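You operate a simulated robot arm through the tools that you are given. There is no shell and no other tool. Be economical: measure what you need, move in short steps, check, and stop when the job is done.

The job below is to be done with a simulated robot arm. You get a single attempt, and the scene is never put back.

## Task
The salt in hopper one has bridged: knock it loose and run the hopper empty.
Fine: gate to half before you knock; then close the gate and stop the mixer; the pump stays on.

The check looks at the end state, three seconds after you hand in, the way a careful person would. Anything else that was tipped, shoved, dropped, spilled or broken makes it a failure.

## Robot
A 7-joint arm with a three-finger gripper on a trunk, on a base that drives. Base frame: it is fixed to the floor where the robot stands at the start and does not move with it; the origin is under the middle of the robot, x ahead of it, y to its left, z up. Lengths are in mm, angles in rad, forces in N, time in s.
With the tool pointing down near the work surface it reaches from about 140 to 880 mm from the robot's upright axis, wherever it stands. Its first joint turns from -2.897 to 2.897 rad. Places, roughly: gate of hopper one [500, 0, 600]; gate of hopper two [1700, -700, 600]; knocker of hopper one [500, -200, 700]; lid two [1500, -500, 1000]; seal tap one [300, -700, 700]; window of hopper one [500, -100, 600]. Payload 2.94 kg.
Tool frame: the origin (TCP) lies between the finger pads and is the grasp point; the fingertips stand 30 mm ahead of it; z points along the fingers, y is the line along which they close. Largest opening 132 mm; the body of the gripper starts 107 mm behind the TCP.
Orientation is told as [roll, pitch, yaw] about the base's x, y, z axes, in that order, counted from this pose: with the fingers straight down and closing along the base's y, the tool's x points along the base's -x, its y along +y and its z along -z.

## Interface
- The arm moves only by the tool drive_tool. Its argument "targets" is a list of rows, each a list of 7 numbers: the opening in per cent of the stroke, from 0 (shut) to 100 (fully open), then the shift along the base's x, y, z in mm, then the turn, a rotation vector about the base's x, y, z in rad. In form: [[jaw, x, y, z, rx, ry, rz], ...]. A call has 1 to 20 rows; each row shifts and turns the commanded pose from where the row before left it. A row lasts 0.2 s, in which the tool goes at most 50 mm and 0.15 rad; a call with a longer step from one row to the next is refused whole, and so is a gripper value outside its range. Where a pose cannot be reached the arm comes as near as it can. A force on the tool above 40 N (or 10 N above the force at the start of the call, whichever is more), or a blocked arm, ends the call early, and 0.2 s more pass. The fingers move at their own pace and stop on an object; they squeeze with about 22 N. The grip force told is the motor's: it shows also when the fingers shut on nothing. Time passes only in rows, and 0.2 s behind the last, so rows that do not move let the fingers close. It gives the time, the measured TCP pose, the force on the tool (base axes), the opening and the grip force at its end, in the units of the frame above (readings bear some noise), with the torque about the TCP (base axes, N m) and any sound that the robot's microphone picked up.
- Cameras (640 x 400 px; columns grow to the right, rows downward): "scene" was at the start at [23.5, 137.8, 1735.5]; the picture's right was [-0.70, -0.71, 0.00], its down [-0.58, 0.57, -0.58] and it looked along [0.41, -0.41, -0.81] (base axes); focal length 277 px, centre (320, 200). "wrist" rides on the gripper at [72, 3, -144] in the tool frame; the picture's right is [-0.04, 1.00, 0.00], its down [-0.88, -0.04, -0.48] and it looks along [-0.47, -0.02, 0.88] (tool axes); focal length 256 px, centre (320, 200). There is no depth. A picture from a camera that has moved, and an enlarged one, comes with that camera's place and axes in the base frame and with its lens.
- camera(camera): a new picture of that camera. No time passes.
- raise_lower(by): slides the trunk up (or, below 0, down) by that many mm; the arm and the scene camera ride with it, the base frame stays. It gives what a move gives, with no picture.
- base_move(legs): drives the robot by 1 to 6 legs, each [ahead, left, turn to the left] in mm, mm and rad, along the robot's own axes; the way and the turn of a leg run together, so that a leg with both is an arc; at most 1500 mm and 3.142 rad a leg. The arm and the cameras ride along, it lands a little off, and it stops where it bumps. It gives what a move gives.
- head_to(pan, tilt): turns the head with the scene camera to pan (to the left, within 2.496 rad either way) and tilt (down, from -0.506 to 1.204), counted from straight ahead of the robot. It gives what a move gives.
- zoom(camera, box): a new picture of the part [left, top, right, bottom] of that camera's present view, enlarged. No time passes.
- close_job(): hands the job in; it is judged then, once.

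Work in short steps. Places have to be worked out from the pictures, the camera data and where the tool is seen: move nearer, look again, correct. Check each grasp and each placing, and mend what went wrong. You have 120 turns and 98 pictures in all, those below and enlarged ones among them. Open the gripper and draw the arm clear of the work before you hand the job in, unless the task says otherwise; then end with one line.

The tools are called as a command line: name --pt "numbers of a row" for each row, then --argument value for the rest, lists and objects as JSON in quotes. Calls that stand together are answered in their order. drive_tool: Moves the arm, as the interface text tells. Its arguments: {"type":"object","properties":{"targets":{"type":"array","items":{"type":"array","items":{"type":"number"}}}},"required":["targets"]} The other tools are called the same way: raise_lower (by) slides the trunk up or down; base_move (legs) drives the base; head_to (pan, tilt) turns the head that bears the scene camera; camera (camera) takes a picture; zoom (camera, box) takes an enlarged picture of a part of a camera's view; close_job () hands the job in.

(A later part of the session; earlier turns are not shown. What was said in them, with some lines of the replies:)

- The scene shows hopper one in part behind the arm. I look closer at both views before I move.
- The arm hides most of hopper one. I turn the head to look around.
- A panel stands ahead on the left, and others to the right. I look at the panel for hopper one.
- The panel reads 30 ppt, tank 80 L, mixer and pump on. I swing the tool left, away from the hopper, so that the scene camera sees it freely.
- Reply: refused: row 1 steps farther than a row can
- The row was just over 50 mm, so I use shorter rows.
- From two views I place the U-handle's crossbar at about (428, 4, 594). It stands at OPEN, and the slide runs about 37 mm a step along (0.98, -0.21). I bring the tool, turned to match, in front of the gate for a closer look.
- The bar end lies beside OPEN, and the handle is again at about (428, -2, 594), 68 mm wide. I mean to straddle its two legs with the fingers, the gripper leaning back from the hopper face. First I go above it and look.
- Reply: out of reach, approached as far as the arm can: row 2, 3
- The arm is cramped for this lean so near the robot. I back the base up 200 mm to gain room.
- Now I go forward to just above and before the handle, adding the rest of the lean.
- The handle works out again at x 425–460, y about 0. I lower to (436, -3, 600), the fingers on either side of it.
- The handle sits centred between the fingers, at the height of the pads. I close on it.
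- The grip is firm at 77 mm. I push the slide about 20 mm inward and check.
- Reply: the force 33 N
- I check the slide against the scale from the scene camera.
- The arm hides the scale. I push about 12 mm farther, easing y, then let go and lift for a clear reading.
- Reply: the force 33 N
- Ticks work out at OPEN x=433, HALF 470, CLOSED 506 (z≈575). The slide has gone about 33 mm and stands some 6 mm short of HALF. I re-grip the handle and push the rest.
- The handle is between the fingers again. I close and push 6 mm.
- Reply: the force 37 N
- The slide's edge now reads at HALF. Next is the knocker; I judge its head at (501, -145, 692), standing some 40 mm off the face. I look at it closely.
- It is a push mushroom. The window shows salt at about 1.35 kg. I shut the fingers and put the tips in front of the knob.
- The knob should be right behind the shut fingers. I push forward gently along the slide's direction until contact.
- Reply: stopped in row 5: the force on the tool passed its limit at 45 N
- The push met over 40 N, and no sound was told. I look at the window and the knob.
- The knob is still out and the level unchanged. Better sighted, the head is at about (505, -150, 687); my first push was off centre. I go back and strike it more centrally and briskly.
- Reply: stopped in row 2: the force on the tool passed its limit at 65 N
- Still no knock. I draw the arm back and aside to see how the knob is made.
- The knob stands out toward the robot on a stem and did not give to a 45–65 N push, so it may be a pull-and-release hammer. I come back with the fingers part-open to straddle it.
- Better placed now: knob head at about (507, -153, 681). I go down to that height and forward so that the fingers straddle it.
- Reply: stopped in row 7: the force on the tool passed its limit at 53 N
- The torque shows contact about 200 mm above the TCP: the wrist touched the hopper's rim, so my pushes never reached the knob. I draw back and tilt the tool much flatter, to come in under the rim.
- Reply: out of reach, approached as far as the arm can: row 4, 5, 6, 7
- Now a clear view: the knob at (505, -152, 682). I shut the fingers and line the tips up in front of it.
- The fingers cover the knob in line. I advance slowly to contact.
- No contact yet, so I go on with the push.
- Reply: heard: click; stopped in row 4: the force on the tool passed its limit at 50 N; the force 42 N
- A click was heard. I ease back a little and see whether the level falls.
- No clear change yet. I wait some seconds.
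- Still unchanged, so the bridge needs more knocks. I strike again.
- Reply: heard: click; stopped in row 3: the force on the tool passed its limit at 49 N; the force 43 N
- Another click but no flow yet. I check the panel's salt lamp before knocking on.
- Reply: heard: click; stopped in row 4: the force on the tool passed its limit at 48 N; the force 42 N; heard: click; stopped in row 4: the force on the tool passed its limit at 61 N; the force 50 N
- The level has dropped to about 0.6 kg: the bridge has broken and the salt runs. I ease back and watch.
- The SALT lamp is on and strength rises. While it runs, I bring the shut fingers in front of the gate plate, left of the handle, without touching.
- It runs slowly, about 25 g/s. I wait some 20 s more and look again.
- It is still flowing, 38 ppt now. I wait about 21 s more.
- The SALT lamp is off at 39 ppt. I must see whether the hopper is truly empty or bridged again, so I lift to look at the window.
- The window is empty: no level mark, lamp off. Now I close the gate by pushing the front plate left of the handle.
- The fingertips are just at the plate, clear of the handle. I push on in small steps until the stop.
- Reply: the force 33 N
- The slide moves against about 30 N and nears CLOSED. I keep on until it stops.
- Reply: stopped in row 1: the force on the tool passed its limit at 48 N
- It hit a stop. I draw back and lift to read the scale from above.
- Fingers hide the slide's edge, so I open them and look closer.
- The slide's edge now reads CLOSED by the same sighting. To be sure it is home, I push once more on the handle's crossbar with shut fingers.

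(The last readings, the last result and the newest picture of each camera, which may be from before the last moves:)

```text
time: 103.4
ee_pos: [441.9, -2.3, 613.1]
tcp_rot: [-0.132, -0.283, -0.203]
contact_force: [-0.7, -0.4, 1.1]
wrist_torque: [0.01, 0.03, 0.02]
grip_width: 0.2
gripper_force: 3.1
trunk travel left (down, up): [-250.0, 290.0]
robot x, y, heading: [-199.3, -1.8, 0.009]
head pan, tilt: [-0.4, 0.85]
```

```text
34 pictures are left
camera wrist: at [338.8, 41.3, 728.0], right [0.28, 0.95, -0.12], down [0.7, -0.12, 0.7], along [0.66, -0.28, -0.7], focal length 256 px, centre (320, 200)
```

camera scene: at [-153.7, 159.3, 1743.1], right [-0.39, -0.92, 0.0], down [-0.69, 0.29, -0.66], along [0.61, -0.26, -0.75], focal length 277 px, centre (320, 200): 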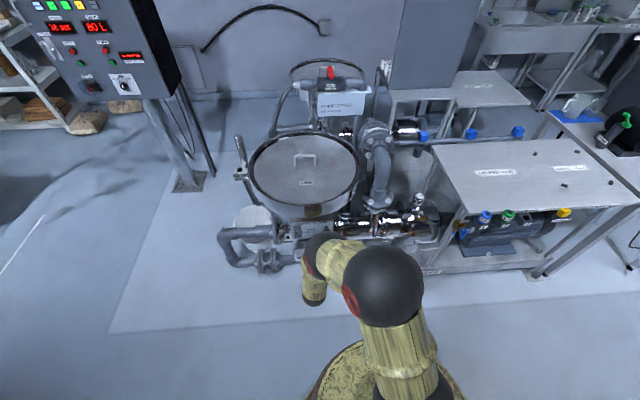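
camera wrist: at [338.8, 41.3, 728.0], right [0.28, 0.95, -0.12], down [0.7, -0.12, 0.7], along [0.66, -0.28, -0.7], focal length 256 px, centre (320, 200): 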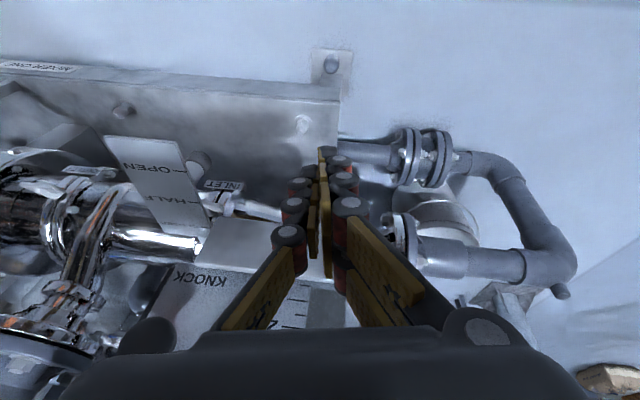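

drive_tool --pt "0 7 -2 0 0 0 0" --pt "0 7 -2 0 0 0 0" --pt "0 7 -2 0 0 0 0" --pt "0 7 -2 0 0 0 0" --pt "0 5 -1.5 0 0 0 0" --pt "0 5 -1.5 0 0 0 0" --pt "0 5 -1.5 0 0 0 0" --pt "0 5 -1.5 0 0 0 0" --pt "0 5 -1.5 0 0 0 0"

camera --camera "wrist"

```text
time: 105.4
ee_pos: [495.5, -17.9, 612.7]
tcp_rot: [-0.131, -0.284, -0.204]
contact_force: [-0.4, 0.7, -0.5]
wrist_torque: [0.0, -0.02, 0.0]
grip_width: 0.1
gripper_force: 22.4
trunk travel left (down, up): [-250.0, 290.0]
robot x, y, heading: [-199.5, -0.4, 0.002]
head pan, tilt: [-0.4, 0.85]
```

```text
33 pictures are left
camera wrist: at [392.7, 25.5, 728.4], right [0.28, 0.95, -0.12], down [0.7, -0.12, 0.7], along [0.66, -0.28, -0.7], focal length 256 px, centre (320, 200)
```

wrist: 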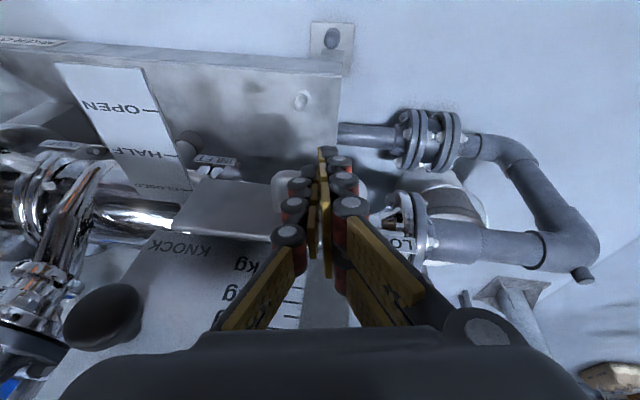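

No contact yet. I go on in small steps.

drive_tool --pt "0 4 -1.1 0 0 0 0" --pt "0 4 -1.1 0 0 0 0" --pt "0 4 -1.1 0 0 0 0" --pt "0 4 -1.1 0 0 0 0"

zoom --camera "wrist" --box '[60, 80, 460, 330]'

```text
time: 106.4
ee_pos: [508.6, -22.2, 614.7]
tcp_rot: [-0.135, -0.283, -0.201]
contact_force: [-16.3, 2.9, 14.5]
wrist_torque: [0.14, 0.41, 0.07]
grip_width: 0.2
gripper_force: 21.9
trunk travel left (down, up): [-250.0, 290.0]
robot x, y, heading: [-198.5, 3.1, -0.0]
head pan, tilt: [-0.4, 0.85]
```

```text
1.60 times, centred on (260, 205) of wrist
camera zoom: at [407.2, 21.2, 729.6], right [0.28, 0.95, -0.12], down [0.7, -0.12, 0.7], along [0.66, -0.28, -0.7], focal length 410 px, centre (416, 192)
```

zoom: 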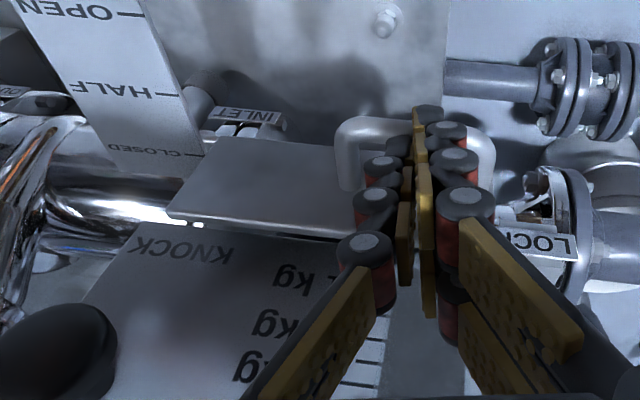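

The tips ride on top of the bar (upward force). I back off, lower 14 mm and push again.

drive_tool --pt "0 -15 4 0 0 0 0" --pt "0 -8 2 0 0 0 0" --pt "0 0 0 -14 0 0 0" --pt "0 6 -1.7 0 0 0 0" --pt "0 6 -1.7 0 0 0 0" --pt "0 4 -1.1 0 0 0 0" --pt "0 4 -1.1 0 0 0 0" --pt "0 3 -0.8 0 0 0 0" --pt "0 3 -0.8 0 0 0 0" --pt "0 3 -0.8 0 0 0 0"

zoom --camera "wrist" --box '[60, 80, 460, 330]'

```text
time: 107.2
ee_pos: [489.6, -16.7, 608.7]
tcp_rot: [-0.133, -0.289, -0.204]
contact_force: [-14.3, 0.5, 23.1]
wrist_torque: [0.0, -0.22, 0.01]
grip_width: 0.1
gripper_force: 22.1
trunk travel left (down, up): [-250.0, 290.0]
robot x, y, heading: [-198.2, 4.6, 0.007]
head pan, tilt: [-0.4, 0.85]
stopped in row 4: the force on the tool passed its limit at 46 N (the readings are from after the stop); the commanded pose is now the measured one
```

```text
1.60 times, centred on (260, 205) of wrist
camera zoom: at [387.0, 27.0, 722.6], right [0.28, 0.95, -0.12], down [0.7, -0.12, 0.71], along [0.66, -0.28, -0.7], focal length 410 px, centre (416, 192)
```

zoom: 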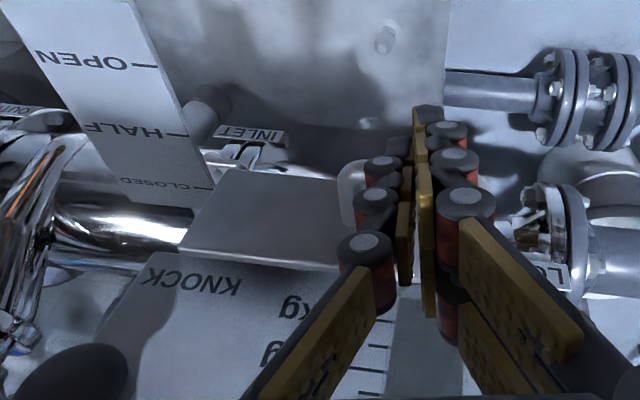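

The tips came down on the crossbar itself; I lift off. Just before, they stood inside the U against the plate, so I go back there and press the plate to its stop.

drive_tool --pt "0 0 0 10 0 0 0" --pt "0 0 0 8 0 0 0" --pt "0 7 -2 0 0 0 0" --pt "0 7 -2 -3 0 0 0" --pt "0 3 -1 -3 0 0 0" --pt "0 3 -1 0 0 0 0" --pt "0 3 -1 0 0 0 0" --pt "0 3 -1 0 0 0 0" --pt "0 3 -1 0 0 0 0" --pt "0 3 -1 0 0 0 0"

zoom --camera "wrist" --box '[60, 80, 460, 330]'

```text
time: 109.4
ee_pos: [518.5, -25.7, 617.0]
tcp_rot: [-0.134, -0.285, -0.204]
contact_force: [-21.8, 13.8, 19.5]
wrist_torque: [0.31, 0.55, 0.13]
grip_width: 0.0
gripper_force: 21.9
trunk travel left (down, up): [-250.0, 290.0]
robot x, y, heading: [-199.8, 3.2, 0.006]
head pan, tilt: [-0.4, 0.85]
```

```text
1.60 times, centred on (260, 205) of wrist
camera zoom: at [417.5, 18.4, 732.4], right [0.28, 0.95, -0.12], down [0.7, -0.12, 0.7], along [0.66, -0.28, -0.7], focal length 410 px, centre (416, 192)
```

zoom: 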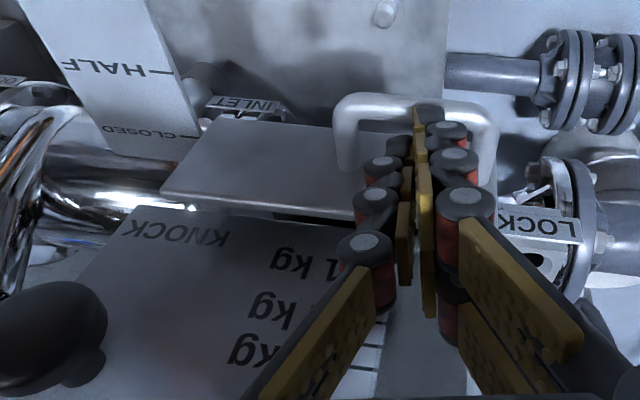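

The reading is unchanged at CLOSED. I press a bit harder to confirm the stop.

drive_tool --pt "0 3 -1 -1 0 0 0" --pt "0 3 -1 -1 0 0 0" --pt "0 3 -1 -1 0 0 0" --pt "0 3 -1 -1 0 0 0"

zoom --camera "wrist" --box '[60, 80, 460, 330]'

```text
time: 109.7
ee_pos: [519.2, -25.5, 616.4]
tcp_rot: [-0.135, -0.283, -0.203]
contact_force: [-17.6, 4.9, 24.7]
wrist_torque: [0.33, 0.56, -0.05]
grip_width: 0.3
gripper_force: 22.2
trunk travel left (down, up): [-250.0, 290.0]
robot x, y, heading: [-196.7, 3.8, 0.001]
head pan, tilt: [-0.4, 0.85]
stopped in row 1: the force on the tool passed its limit at 46 N (the readings are from after the stop); the commanded pose is now the measured one
```

```text
1.60 times, centred on (260, 205) of wrist
camera zoom: at [417.8, 18.5, 732.5], right [0.28, 0.95, -0.12], down [0.7, -0.12, 0.7], along [0.66, -0.28, -0.7], focal length 410 px, centre (416, 192)
```

zoom: 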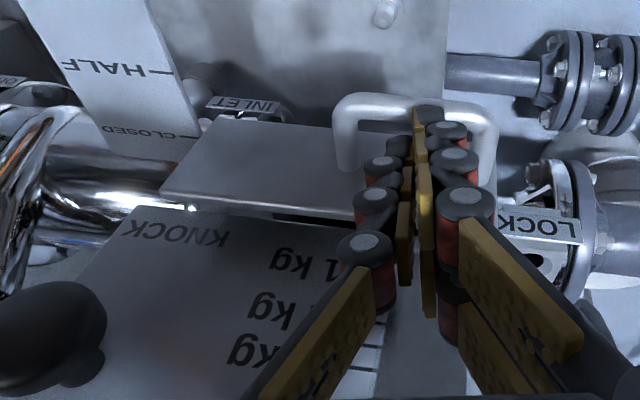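

The stop is firm: the gate is closed. I lift out of the handle, then draw the arm back for driving.

drive_tool --pt "0 0 0 20 0 0 0" --pt "0 -3 1 30 0 0 0" --pt "0 -10 2 40 0 0 0" --pt "0 -20 2 40 0 0 0" --pt "0 -35 5 30 0 0 0" --pt "0 -40 5 25 0 0 0" --pt "0 -40 5 20 0 0 0" --pt "0 -45 0 15 0 0 0" --pt "0 -45 0 10 0 0 0"

camera --camera "wrist"

head_to --pan 0.5 --tilt 0.5

camera --camera "scene"

```text
time: 111.7
ee_pos: [286.3, -7.6, 847.9]
tcp_rot: [-0.134, -0.282, -0.203]
contact_force: [0.1, 0.1, -0.7]
wrist_torque: [0.0, -0.03, 0.01]
grip_width: 0.1
gripper_force: 21.7
trunk travel left (down, up): [-250.0, 290.0]
robot x, y, heading: [-196.8, 5.6, 0.011]
head pan, tilt: [-0.4, 0.85]
```

```text
28 pictures are left
camera wrist: at [183.0, 37.3, 963.4], right [0.28, 0.95, -0.12], down [0.7, -0.12, 0.7], along [0.66, -0.28, -0.7], focal length 256 px, centre (320, 200)
```

wrist: 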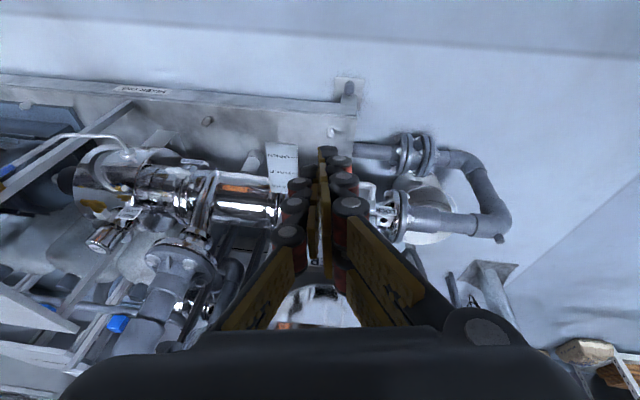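

```text
time: 112.9
ee_pos: [285.5, -7.1, 848.6]
tcp_rot: [-0.135, -0.281, -0.202]
contact_force: [-0.2, 0.1, 0.2]
wrist_torque: [0.02, -0.02, 0.01]
grip_width: 0.2
gripper_force: 22.0
trunk travel left (down, up): [-250.0, 290.0]
robot x, y, heading: [-198.9, -2.1, 0.006]
head pan, tilt: [0.499, 0.499]
```

```text
27 pictures are left
camera scene: at [-147.0, 233.6, 1773.1], right [0.48, -0.88, 0.0], down [-0.42, -0.23, -0.88], along [0.77, 0.42, -0.48], focal length 277 px, centre (320, 200)
```

scene: 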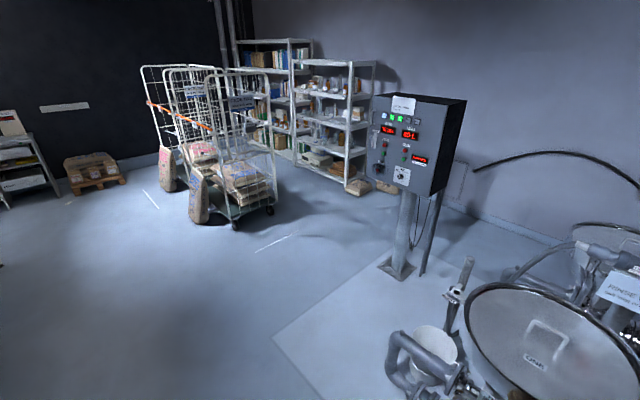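

The floor to the left is clear. I drive left past the pipework, then ahead, and turn square to the panel.

base_move --legs '[[0, 930, 0], [1150, 0, 0], [0, 0, -0.28]]'

head_to --pan 0.0 --tilt 0.6

camera --camera "scene"

```text
time: 116.5
ee_pos: [282.0, 675.7, 846.9]
tcp_rot: [-0.135, -0.282, -0.172]
contact_force: [0.1, -0.4, 0.0]
wrist_torque: [0.04, -0.04, 0.0]
grip_width: 0.0
gripper_force: 22.2
trunk travel left (down, up): [-250.0, 290.0]
robot x, y, heading: [-198.1, 670.6, 0.031]
head pan, tilt: [0.499, 0.499]
stopped in leg 1: the robot was blocked; the commanded pose is now the measured one
```

```text
time: 117.4
ee_pos: [283.0, 675.6, 848.1]
tcp_rot: [-0.135, -0.282, -0.17]
contact_force: [-0.1, 0.3, -0.4]
wrist_torque: [0.02, 0.02, -0.01]
grip_width: 0.0
gripper_force: 22.1
trunk travel left (down, up): [-250.0, 290.0]
robot x, y, heading: [-200.1, 669.1, 0.04]
head pan, tilt: [0.0, 0.6]
```

```text
26 pictures are left
camera scene: at [-146.0, 859.8, 1764.0], right [0.03, -1.0, 0.0], down [-0.56, -0.02, -0.83], along [0.82, 0.03, -0.56], focal length 277 px, centre (320, 200)
```

scene: 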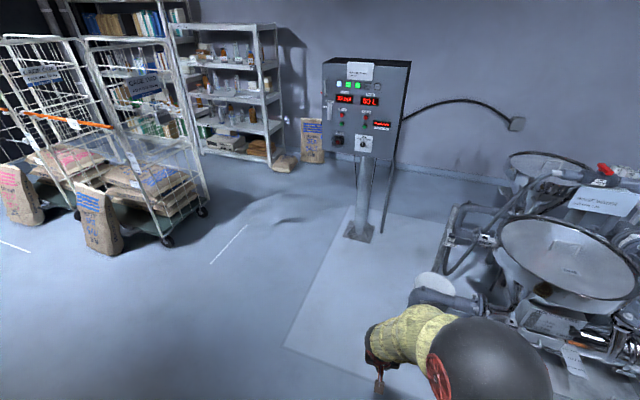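

Something blocked the robot on its left side. I look there at once.

head_to --pan 1.5 --tilt 0.95

camera --camera "scene"

```text
time: 119.0
ee_pos: [283.4, 675.8, 847.4]
tcp_rot: [-0.135, -0.281, -0.173]
contact_force: [0.2, 0.0, -0.2]
wrist_torque: [-0.04, 0.02, -0.02]
grip_width: 0.0
gripper_force: 22.1
trunk travel left (down, up): [-250.0, 290.0]
robot x, y, heading: [-202.6, 670.6, 0.028]
head pan, tilt: [1.499, 0.949]
```

```text
25 pictures are left
camera scene: at [-231.4, 929.5, 1735.6], right [1.0, -0.04, 0.0], down [-0.03, -0.81, -0.58], along [0.02, 0.58, -0.81], focal length 277 px, centre (320, 200)
```

scene: 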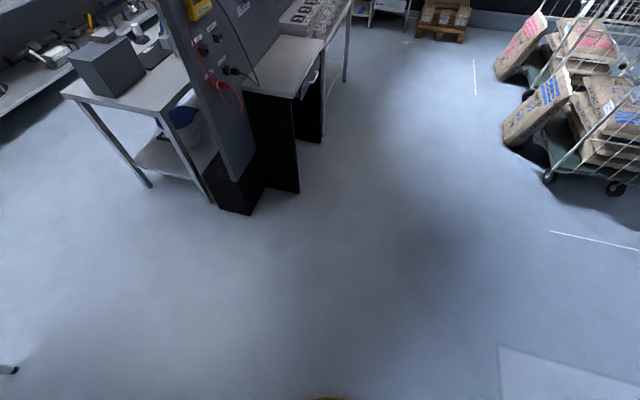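

Ahead-left is clear; the slight turn suggests a touch at the rear left. I look further back.

head_to --pan 2.4 --tilt 1.0

camera --camera "scene"

```text
time: 120.2
ee_pos: [284.3, 675.9, 846.3]
tcp_rot: [-0.133, -0.279, -0.172]
contact_force: [-0.2, 0.0, 0.7]
wrist_torque: [-0.01, -0.03, 0.0]
grip_width: 0.2
gripper_force: 21.4
trunk travel left (down, up): [-250.0, 290.0]
robot x, y, heading: [-200.7, 671.0, 0.03]
head pan, tilt: [2.4, 1.0]
```

```text
24 pictures are left
camera scene: at [-287.1, 902.2, 1732.0], right [0.65, 0.76, 0.0], down [0.64, -0.55, -0.54], along [-0.41, 0.35, -0.84], focal length 277 px, centre (320, 200)
```

scene: 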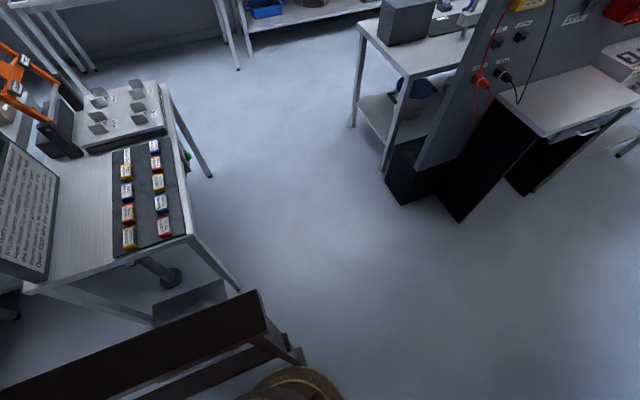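

A bench stands close behind on the left and its end met the base. I drive ahead first, away from it, then diagonally to the panel.

base_move --legs '[[200, 0, 0], [1050, 210, 0], [0, 0, -0.31]]'

camera --camera "scene"

head_to --pan 0.0 --tilt 0.6

camera --camera "scene"

```text
time: 127.9
ee_pos: [1501.2, 800.2, 847.1]
tcp_rot: [-0.135, -0.282, -0.463]
contact_force: [-0.5, 0.4, 0.4]
wrist_torque: [0.0, 0.01, -0.01]
grip_width: 0.0
gripper_force: 21.7
trunk travel left (down, up): [-250.0, 290.0]
robot x, y, heading: [1035.8, 928.2, -0.26]
head pan, tilt: [2.4, 1.0]
```

```text
23 pictures are left
camera scene: at [1019.1, 1179.3, 1732.0], right [0.84, 0.54, 0.0], down [0.46, -0.71, -0.54], along [-0.29, 0.45, -0.84], focal length 277 px, centre (320, 200)
```

scene: 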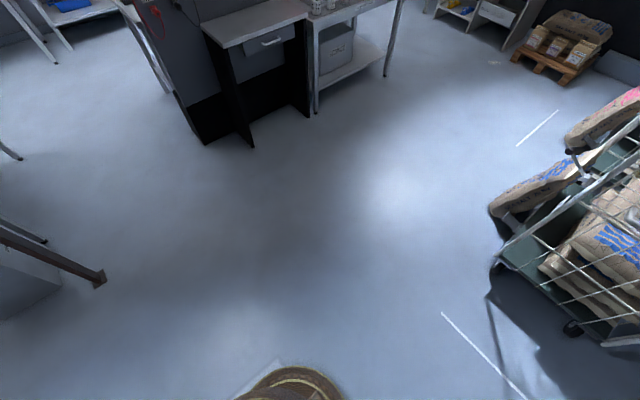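

```text
time: 130.1
ee_pos: [1500.9, 800.0, 848.3]
tcp_rot: [-0.134, -0.28, -0.463]
contact_force: [-0.6, -0.4, 0.0]
wrist_torque: [-0.02, 0.05, 0.01]
grip_width: 0.1
gripper_force: 21.8
trunk travel left (down, up): [-250.0, 290.0]
robot x, y, heading: [1034.7, 928.4, -0.254]
head pan, tilt: [0.0, 0.6]
```

```text
22 pictures are left
camera scene: at [1142.4, 1098.4, 1764.0], right [-0.25, -0.97, 0.0], down [-0.55, 0.14, -0.82], along [0.8, -0.21, -0.57], focal length 277 px, centre (320, 200)
```

scene: 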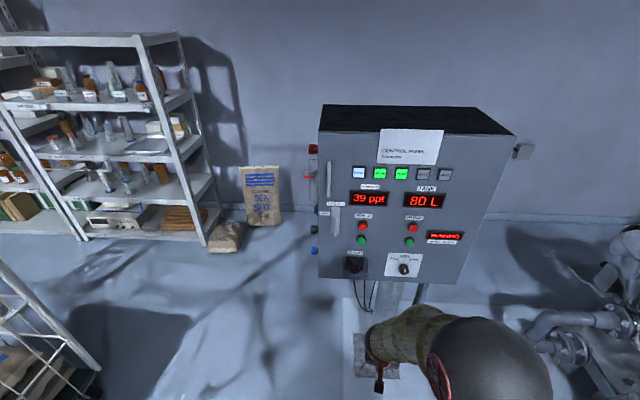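

The bench seems to stand as before. The mixer's red button comes out at about (1810, 769, 1157). I raise the trunk and turn the tool level, facing the panel squarely.

raise_lower --by 220

drive_tool --pt "0 10 2 10 0 0 0.092" --pt "0 10 2 10 0 0 0.092" --pt "0 10 2 10 -0.039 -0.136 0" --pt "0 10 2 10 -0.039 -0.136 0" --pt "0 10 2 10 -0.039 -0.136 0" --pt "0 10 2 10 -0.039 -0.136 0" --pt "0 10 2 10 -0.039 -0.136 0" --pt "0 10 2 10 -0.039 -0.136 0" --pt "0 10 2 10 -0.039 -0.136 0" --pt "0 10 2 10 0.038 -0.011 0.128" --pt "0 0 0 0 0 0 0"

camera --camera "wrist"

```text
time: 132.4
ee_pos: [1501.7, 800.1, 1066.3]
tcp_rot: [-0.133, -0.28, -0.463]
contact_force: [0.0, -0.4, 0.4]
wrist_torque: [0.0, 0.02, 0.0]
grip_width: 0.3
gripper_force: 21.8
trunk travel left (down, up): [-470.0, 70.0]
robot x, y, heading: [1033.5, 931.8, -0.253]
head pan, tilt: [0.0, 0.6]
```

```text
time: 134.8
ee_pos: [1609.5, 830.2, 1182.7]
tcp_rot: [-0.128, -1.258, -0.164]
contact_force: [0.2, -0.2, 0.0]
wrist_torque: [0.02, -0.01, 0.0]
grip_width: 0.1
gripper_force: 21.9
out of reach, approached as far as the arm can: row 10
trunk travel left (down, up): [-470.0, 70.0]
robot x, y, heading: [1037.1, 932.3, -0.255]
head pan, tilt: [0.0, 0.6]
```

```text
21 pictures are left
camera wrist: at [1458.9, 877.1, 1156.5], right [0.29, 0.96, 0.0], down [-0.18, 0.05, 0.98], along [0.94, -0.29, 0.19], focal length 256 px, centre (320, 200)
```

wrist: 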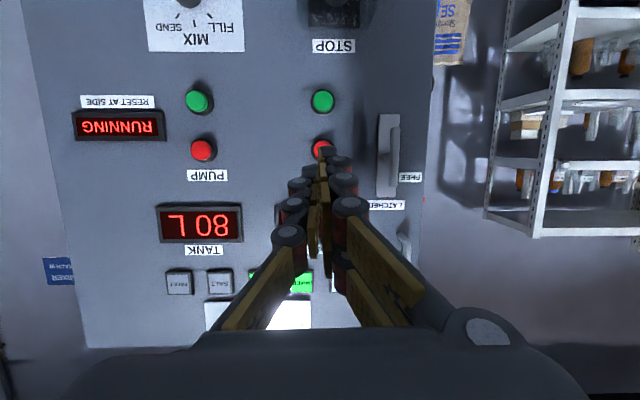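

The mixer's red button lies straight ahead at about (1810, 772, 1157). I advance to just before it.

drive_tool --pt "0 30 -9 -3 0 0 0" --pt "0 30 -9 -3 0 0 0" --pt "0 30 -9 -3 0 0 0" --pt "0 25 -7 -3 0 0 0" --pt "0 0 0 0 0 0 0"

camera --camera "wrist"

```text
time: 136.0
ee_pos: [1730.7, 817.3, 1180.1]
tcp_rot: [0.003, -1.271, -0.294]
contact_force: [0.0, 0.0, 0.2]
wrist_torque: [0.0, 0.03, 0.01]
grip_width: 0.0
gripper_force: 22.0
out of reach, approached as far as the arm can: row 1, 2, 3, 4
trunk travel left (down, up): [-470.0, 70.0]
robot x, y, heading: [1032.1, 927.6, -0.259]
head pan, tilt: [0.0, 0.6]
```

```text
20 pictures are left
camera wrist: at [1580.8, 866.2, 1153.5], right [0.3, 0.95, 0.04], down [-0.2, 0.02, 0.98], along [0.93, -0.3, 0.19], focal length 256 px, centre (320, 200)
```

wrist: 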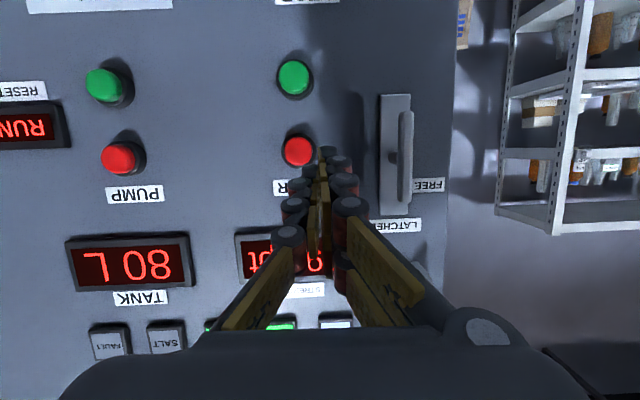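

The arm fell a bit short sideways: the tips are 19 mm left of and 17 mm above the button. I correct with a small arm move and see whether it is reached.

drive_tool --pt "0 -5 -18 -17 0 0 0" --pt "0 0 0 0 0 0 0" --pt "0 0 0 0 0 0 0"

camera --camera "wrist"

```text
time: 136.8
ee_pos: [1729.2, 815.1, 1165.0]
tcp_rot: [-0.001, -1.271, -0.292]
contact_force: [-0.3, -0.7, 0.1]
wrist_torque: [0.0, 0.0, 0.03]
grip_width: 0.0
gripper_force: 22.4
out of reach, approached as far as the arm can: row 1
trunk travel left (down, up): [-470.0, 70.0]
robot x, y, heading: [1033.2, 929.6, -0.259]
head pan, tilt: [0.0, 0.6]
```

```text
19 pictures are left
camera wrist: at [1578.3, 864.2, 1138.0], right [0.3, 0.95, 0.04], down [-0.2, 0.02, 0.98], along [0.93, -0.3, 0.19], focal length 256 px, centre (320, 200)
```

wrist: 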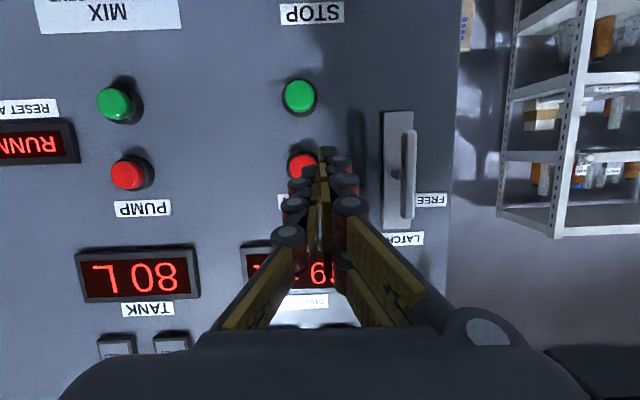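

Height is right now; sideways the arm is at a limit. I shift the base 18 mm to the right instead.

base_move --legs '[[0, -18, 0]]'

camera --camera "wrist"

```text
time: 137.6
ee_pos: [1724.4, 794.8, 1165.0]
tcp_rot: [0.006, -1.269, -0.3]
contact_force: [0.2, -0.2, -0.9]
wrist_torque: [0.04, -0.04, 0.09]
grip_width: 0.0
gripper_force: 21.9
trunk travel left (down, up): [-470.0, 70.0]
robot x, y, heading: [1027.0, 910.6, -0.257]
head pan, tilt: [0.0, 0.6]
```

```text
18 pictures are left
camera wrist: at [1573.2, 844.8, 1138.2], right [0.3, 0.95, 0.04], down [-0.2, 0.02, 0.98], along [0.93, -0.3, 0.19], focal length 256 px, centre (320, 200)
```

wrist: 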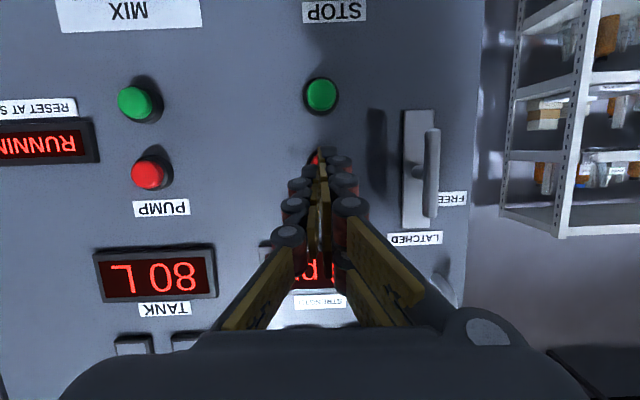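

The button is now straight behind the tips. I advance along the panel's normal to touch it.

drive_tool --pt "0 9.6 -2.8 0 0 0 0" --pt "0 9.6 -2.8 0 0 0 0" --pt "0 9.6 -2.8 0 0 0 0"

camera --camera "wrist"

```text
time: 138.4
ee_pos: [1753.2, 788.4, 1163.4]
tcp_rot: [-0.004, -1.268, -0.293]
contact_force: [-0.9, 0.4, 0.3]
wrist_torque: [-0.02, -0.01, 0.03]
grip_width: 0.1
gripper_force: 22.4
trunk travel left (down, up): [-470.0, 70.0]
robot x, y, heading: [1031.1, 911.4, -0.26]
head pan, tilt: [0.0, 0.6]
```

```text
17 pictures are left
camera wrist: at [1603.1, 838.3, 1137.3], right [0.3, 0.95, 0.04], down [-0.2, 0.02, 0.98], along [0.93, -0.3, 0.19], focal length 256 px, centre (320, 200)
```

wrist: 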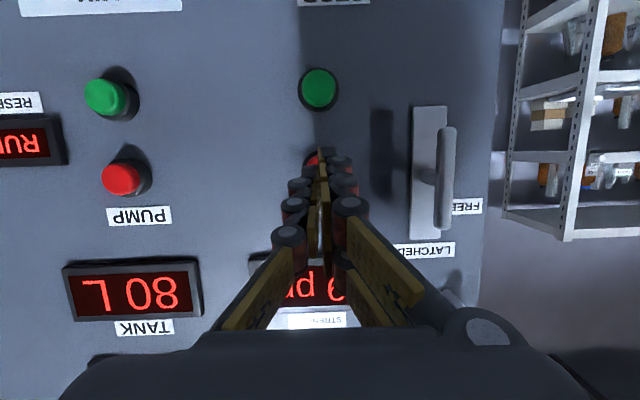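

Still in line. I press in small steps until contact or a click.

drive_tool --pt "0 4.8 -1.4 0 0 0 0" --pt "0 4.8 -1.4 0 0 0 0" --pt "0 4.8 -1.4 0 0 0 0" --pt "0 2.9 -0.8 0 0 0 0"

```text
time: 139.4
ee_pos: [1769.0, 783.7, 1165.5]
tcp_rot: [-0.004, -1.269, -0.293]
contact_force: [0.2, 0.3, -1.1]
wrist_torque: [0.0, -0.01, -0.01]
grip_width: 0.2
gripper_force: 21.6
trunk travel left (down, up): [-470.0, 70.0]
robot x, y, heading: [1030.6, 915.1, -0.254]
head pan, tilt: [0.0, 0.6]
```

drive_tool --pt "0 3.8 -1.1 0 0 0 0" --pt "0 3.8 -1.1 0 0 0 0" --pt "0 2.9 -0.8 0 0 0 0" --pt "0 2.9 -0.8 0 0 0 0" --pt "0 2.9 -0.8 0 0 0 0"

camera --camera "wrist"

```text
time: 140.6
ee_pos: [1784.6, 779.4, 1163.5]
tcp_rot: [-0.003, -1.267, -0.294]
contact_force: [-6.6, 0.5, 0.3]
wrist_torque: [-0.02, -0.03, -0.08]
grip_width: 6.2
gripper_force: 28.8
trunk travel left (down, up): [-470.0, 70.0]
robot x, y, heading: [1029.0, 913.4, -0.256]
head pan, tilt: [0.0, 0.6]
heard: click
```

```text
16 pictures are left
camera wrist: at [1634.8, 828.9, 1137.7], right [0.3, 0.95, 0.04], down [-0.2, 0.02, 0.98], along [0.93, -0.3, 0.19], focal length 256 px, centre (320, 200)
```

wrist: 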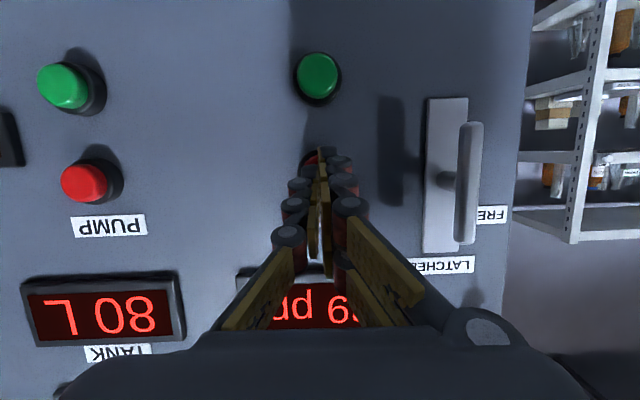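

A click. I draw straight back and check the lamps.

drive_tool --pt "0 -9.6 2.8 0 0 0 0" --pt "0 -28 8 0 0 0 0" --pt "0 -38 11 0 0 0 0" --pt "0 -38 11 0 0 0 0" --pt "0 -38 11 0 0 0 0"

camera --camera "scene"

zoom --camera "scene" --box '[310, 120, 500, 300]'

```text
time: 141.8
ee_pos: [1632.4, 830.0, 1170.4]
tcp_rot: [-0.042, -1.266, -0.26]
contact_force: [0.5, -0.2, -0.4]
wrist_torque: [-0.01, 0.03, 0.03]
grip_width: 0.0
gripper_force: 28.6
out of reach, approached as far as the arm can: row 5
trunk travel left (down, up): [-470.0, 70.0]
robot x, y, heading: [1031.2, 915.0, -0.259]
head pan, tilt: [0.0, 0.6]
```

```text
15 pictures are left
camera scene: at [1136.4, 1081.2, 1984.1], right [-0.25, -0.97, 0.0], down [-0.55, 0.14, -0.83], along [0.8, -0.21, -0.56], focal length 277 px, centre (320, 200)
```

scene: 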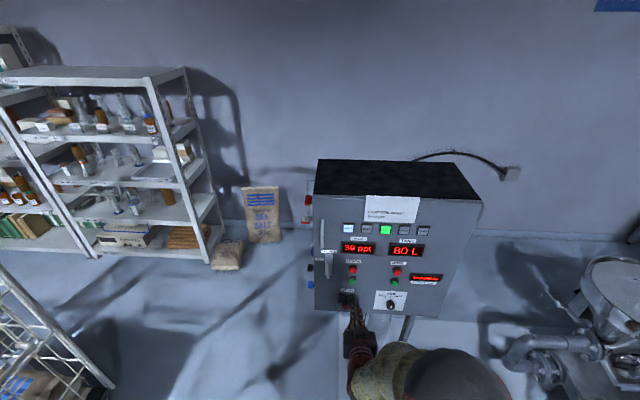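

```text
2.22 times, centred on (405, 210) of scene
camera zoom: at [1136.4, 1081.2, 1984.1], right [-0.25, -0.97, 0.0], down [-0.55, 0.14, -0.83], along [0.8, -0.21, -0.56], focal length 616 px, centre (131, 178)
```

zoom: 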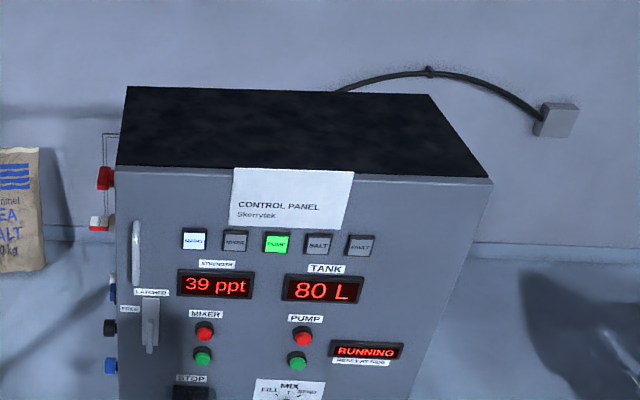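

Mixer lamp off, pump lamp on, no fault. I open the gripper, back away from the panel, and take a last look at the hopper.

drive_tool --pt "100 0 0 0 0 0 0" --pt "100 0 0 0 0 0 0" --pt "100 0 0 0 0 0 0" --pt "100 0 0 0 0 0 0" --pt "100 0 0 0 0 0 0" --pt "100 0 0 0 0 0 0" --pt "100 0 0 0 0 0 0" --pt "100 0 0 0 0 0 0"

base_move --legs '[[-500, 0, 0]]'

head_to --pan -1.25 --tilt 0.9

camera --camera "scene"

head_to --pan 2.4 --tilt 0.6

camera --camera "scene"

```text
time: 143.6
ee_pos: [1634.5, 830.8, 1170.1]
tcp_rot: [-0.043, -1.267, -0.264]
contact_force: [0.3, -0.3, 1.0]
wrist_torque: [-0.05, -0.03, 0.0]
grip_width: 128.0
gripper_force: 0.1
trunk travel left (down, up): [-470.0, 70.0]
robot x, y, heading: [1031.4, 911.8, -0.253]
head pan, tilt: [0.0, 0.6]
```

```text
time: 146.5
ee_pos: [1146.3, 957.3, 1169.8]
tcp_rot: [-0.042, -1.268, -0.261]
contact_force: [-0.2, 0.9, 0.4]
wrist_torque: [-0.02, 0.0, 0.0]
grip_width: 132.0
gripper_force: 0.1
trunk travel left (down, up): [-470.0, 70.0]
robot x, y, heading: [540.1, 1038.6, -0.253]
head pan, tilt: [0.0, 0.6]
```

```text
time: 148.0
ee_pos: [1146.6, 957.8, 1169.2]
tcp_rot: [-0.043, -1.267, -0.263]
contact_force: [-0.1, 1.1, -0.2]
wrist_torque: [0.0, 0.0, -0.02]
grip_width: 132.1
gripper_force: 0.0
trunk travel left (down, up): [-470.0, 70.0]
robot x, y, heading: [541.4, 1038.9, -0.253]
head pan, tilt: [-1.25, 0.901]
```

```text
13 pictures are left
camera scene: at [569.7, 1155.8, 1959.3], right [-1.0, -0.07, 0.0], down [-0.05, 0.78, -0.62], along [0.04, -0.62, -0.78], focal length 277 px, centre (320, 200)
```

scene: 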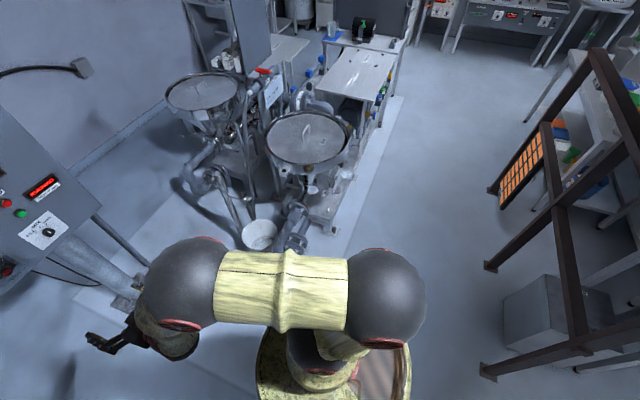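

```text
time: 151.0
ee_pos: [1146.8, 957.5, 1169.8]
tcp_rot: [-0.043, -1.267, -0.26]
contact_force: [-0.4, 1.1, 0.6]
wrist_torque: [-0.01, -0.01, -0.03]
grip_width: 132.0
gripper_force: 0.0
trunk travel left (down, up): [-470.0, 70.0]
robot x, y, heading: [545.2, 1043.8, -0.262]
head pan, tilt: [2.4, 0.6]
```

```text
12 pictures are left
camera scene: at [516.9, 1305.5, 1984.0], right [0.84, 0.54, 0.0], down [0.31, -0.48, -0.83], along [-0.45, 0.69, -0.56], focal length 277 px, centre (320, 200)
```

scene: 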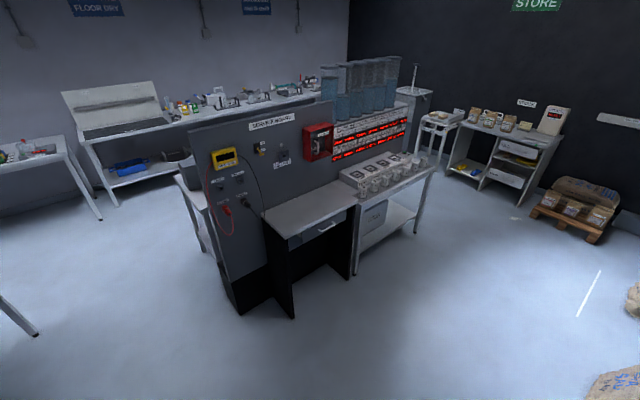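

The frame I bumped into is a floor-bolted rail and still stands straight. The gate was checked at CLOSED, the hopper is empty, the mixer is off and the pump is on, so I hand in.

close_job

```text
The job is handed in.
```

Hopper one's salt is knocked loose with the gate at half and the hopper has run empty; the gate is closed, the mixer is stopped and the pump is still on. On the way to the panel the base bumped a floor-bolted rail, which looked unmoved afterwards.
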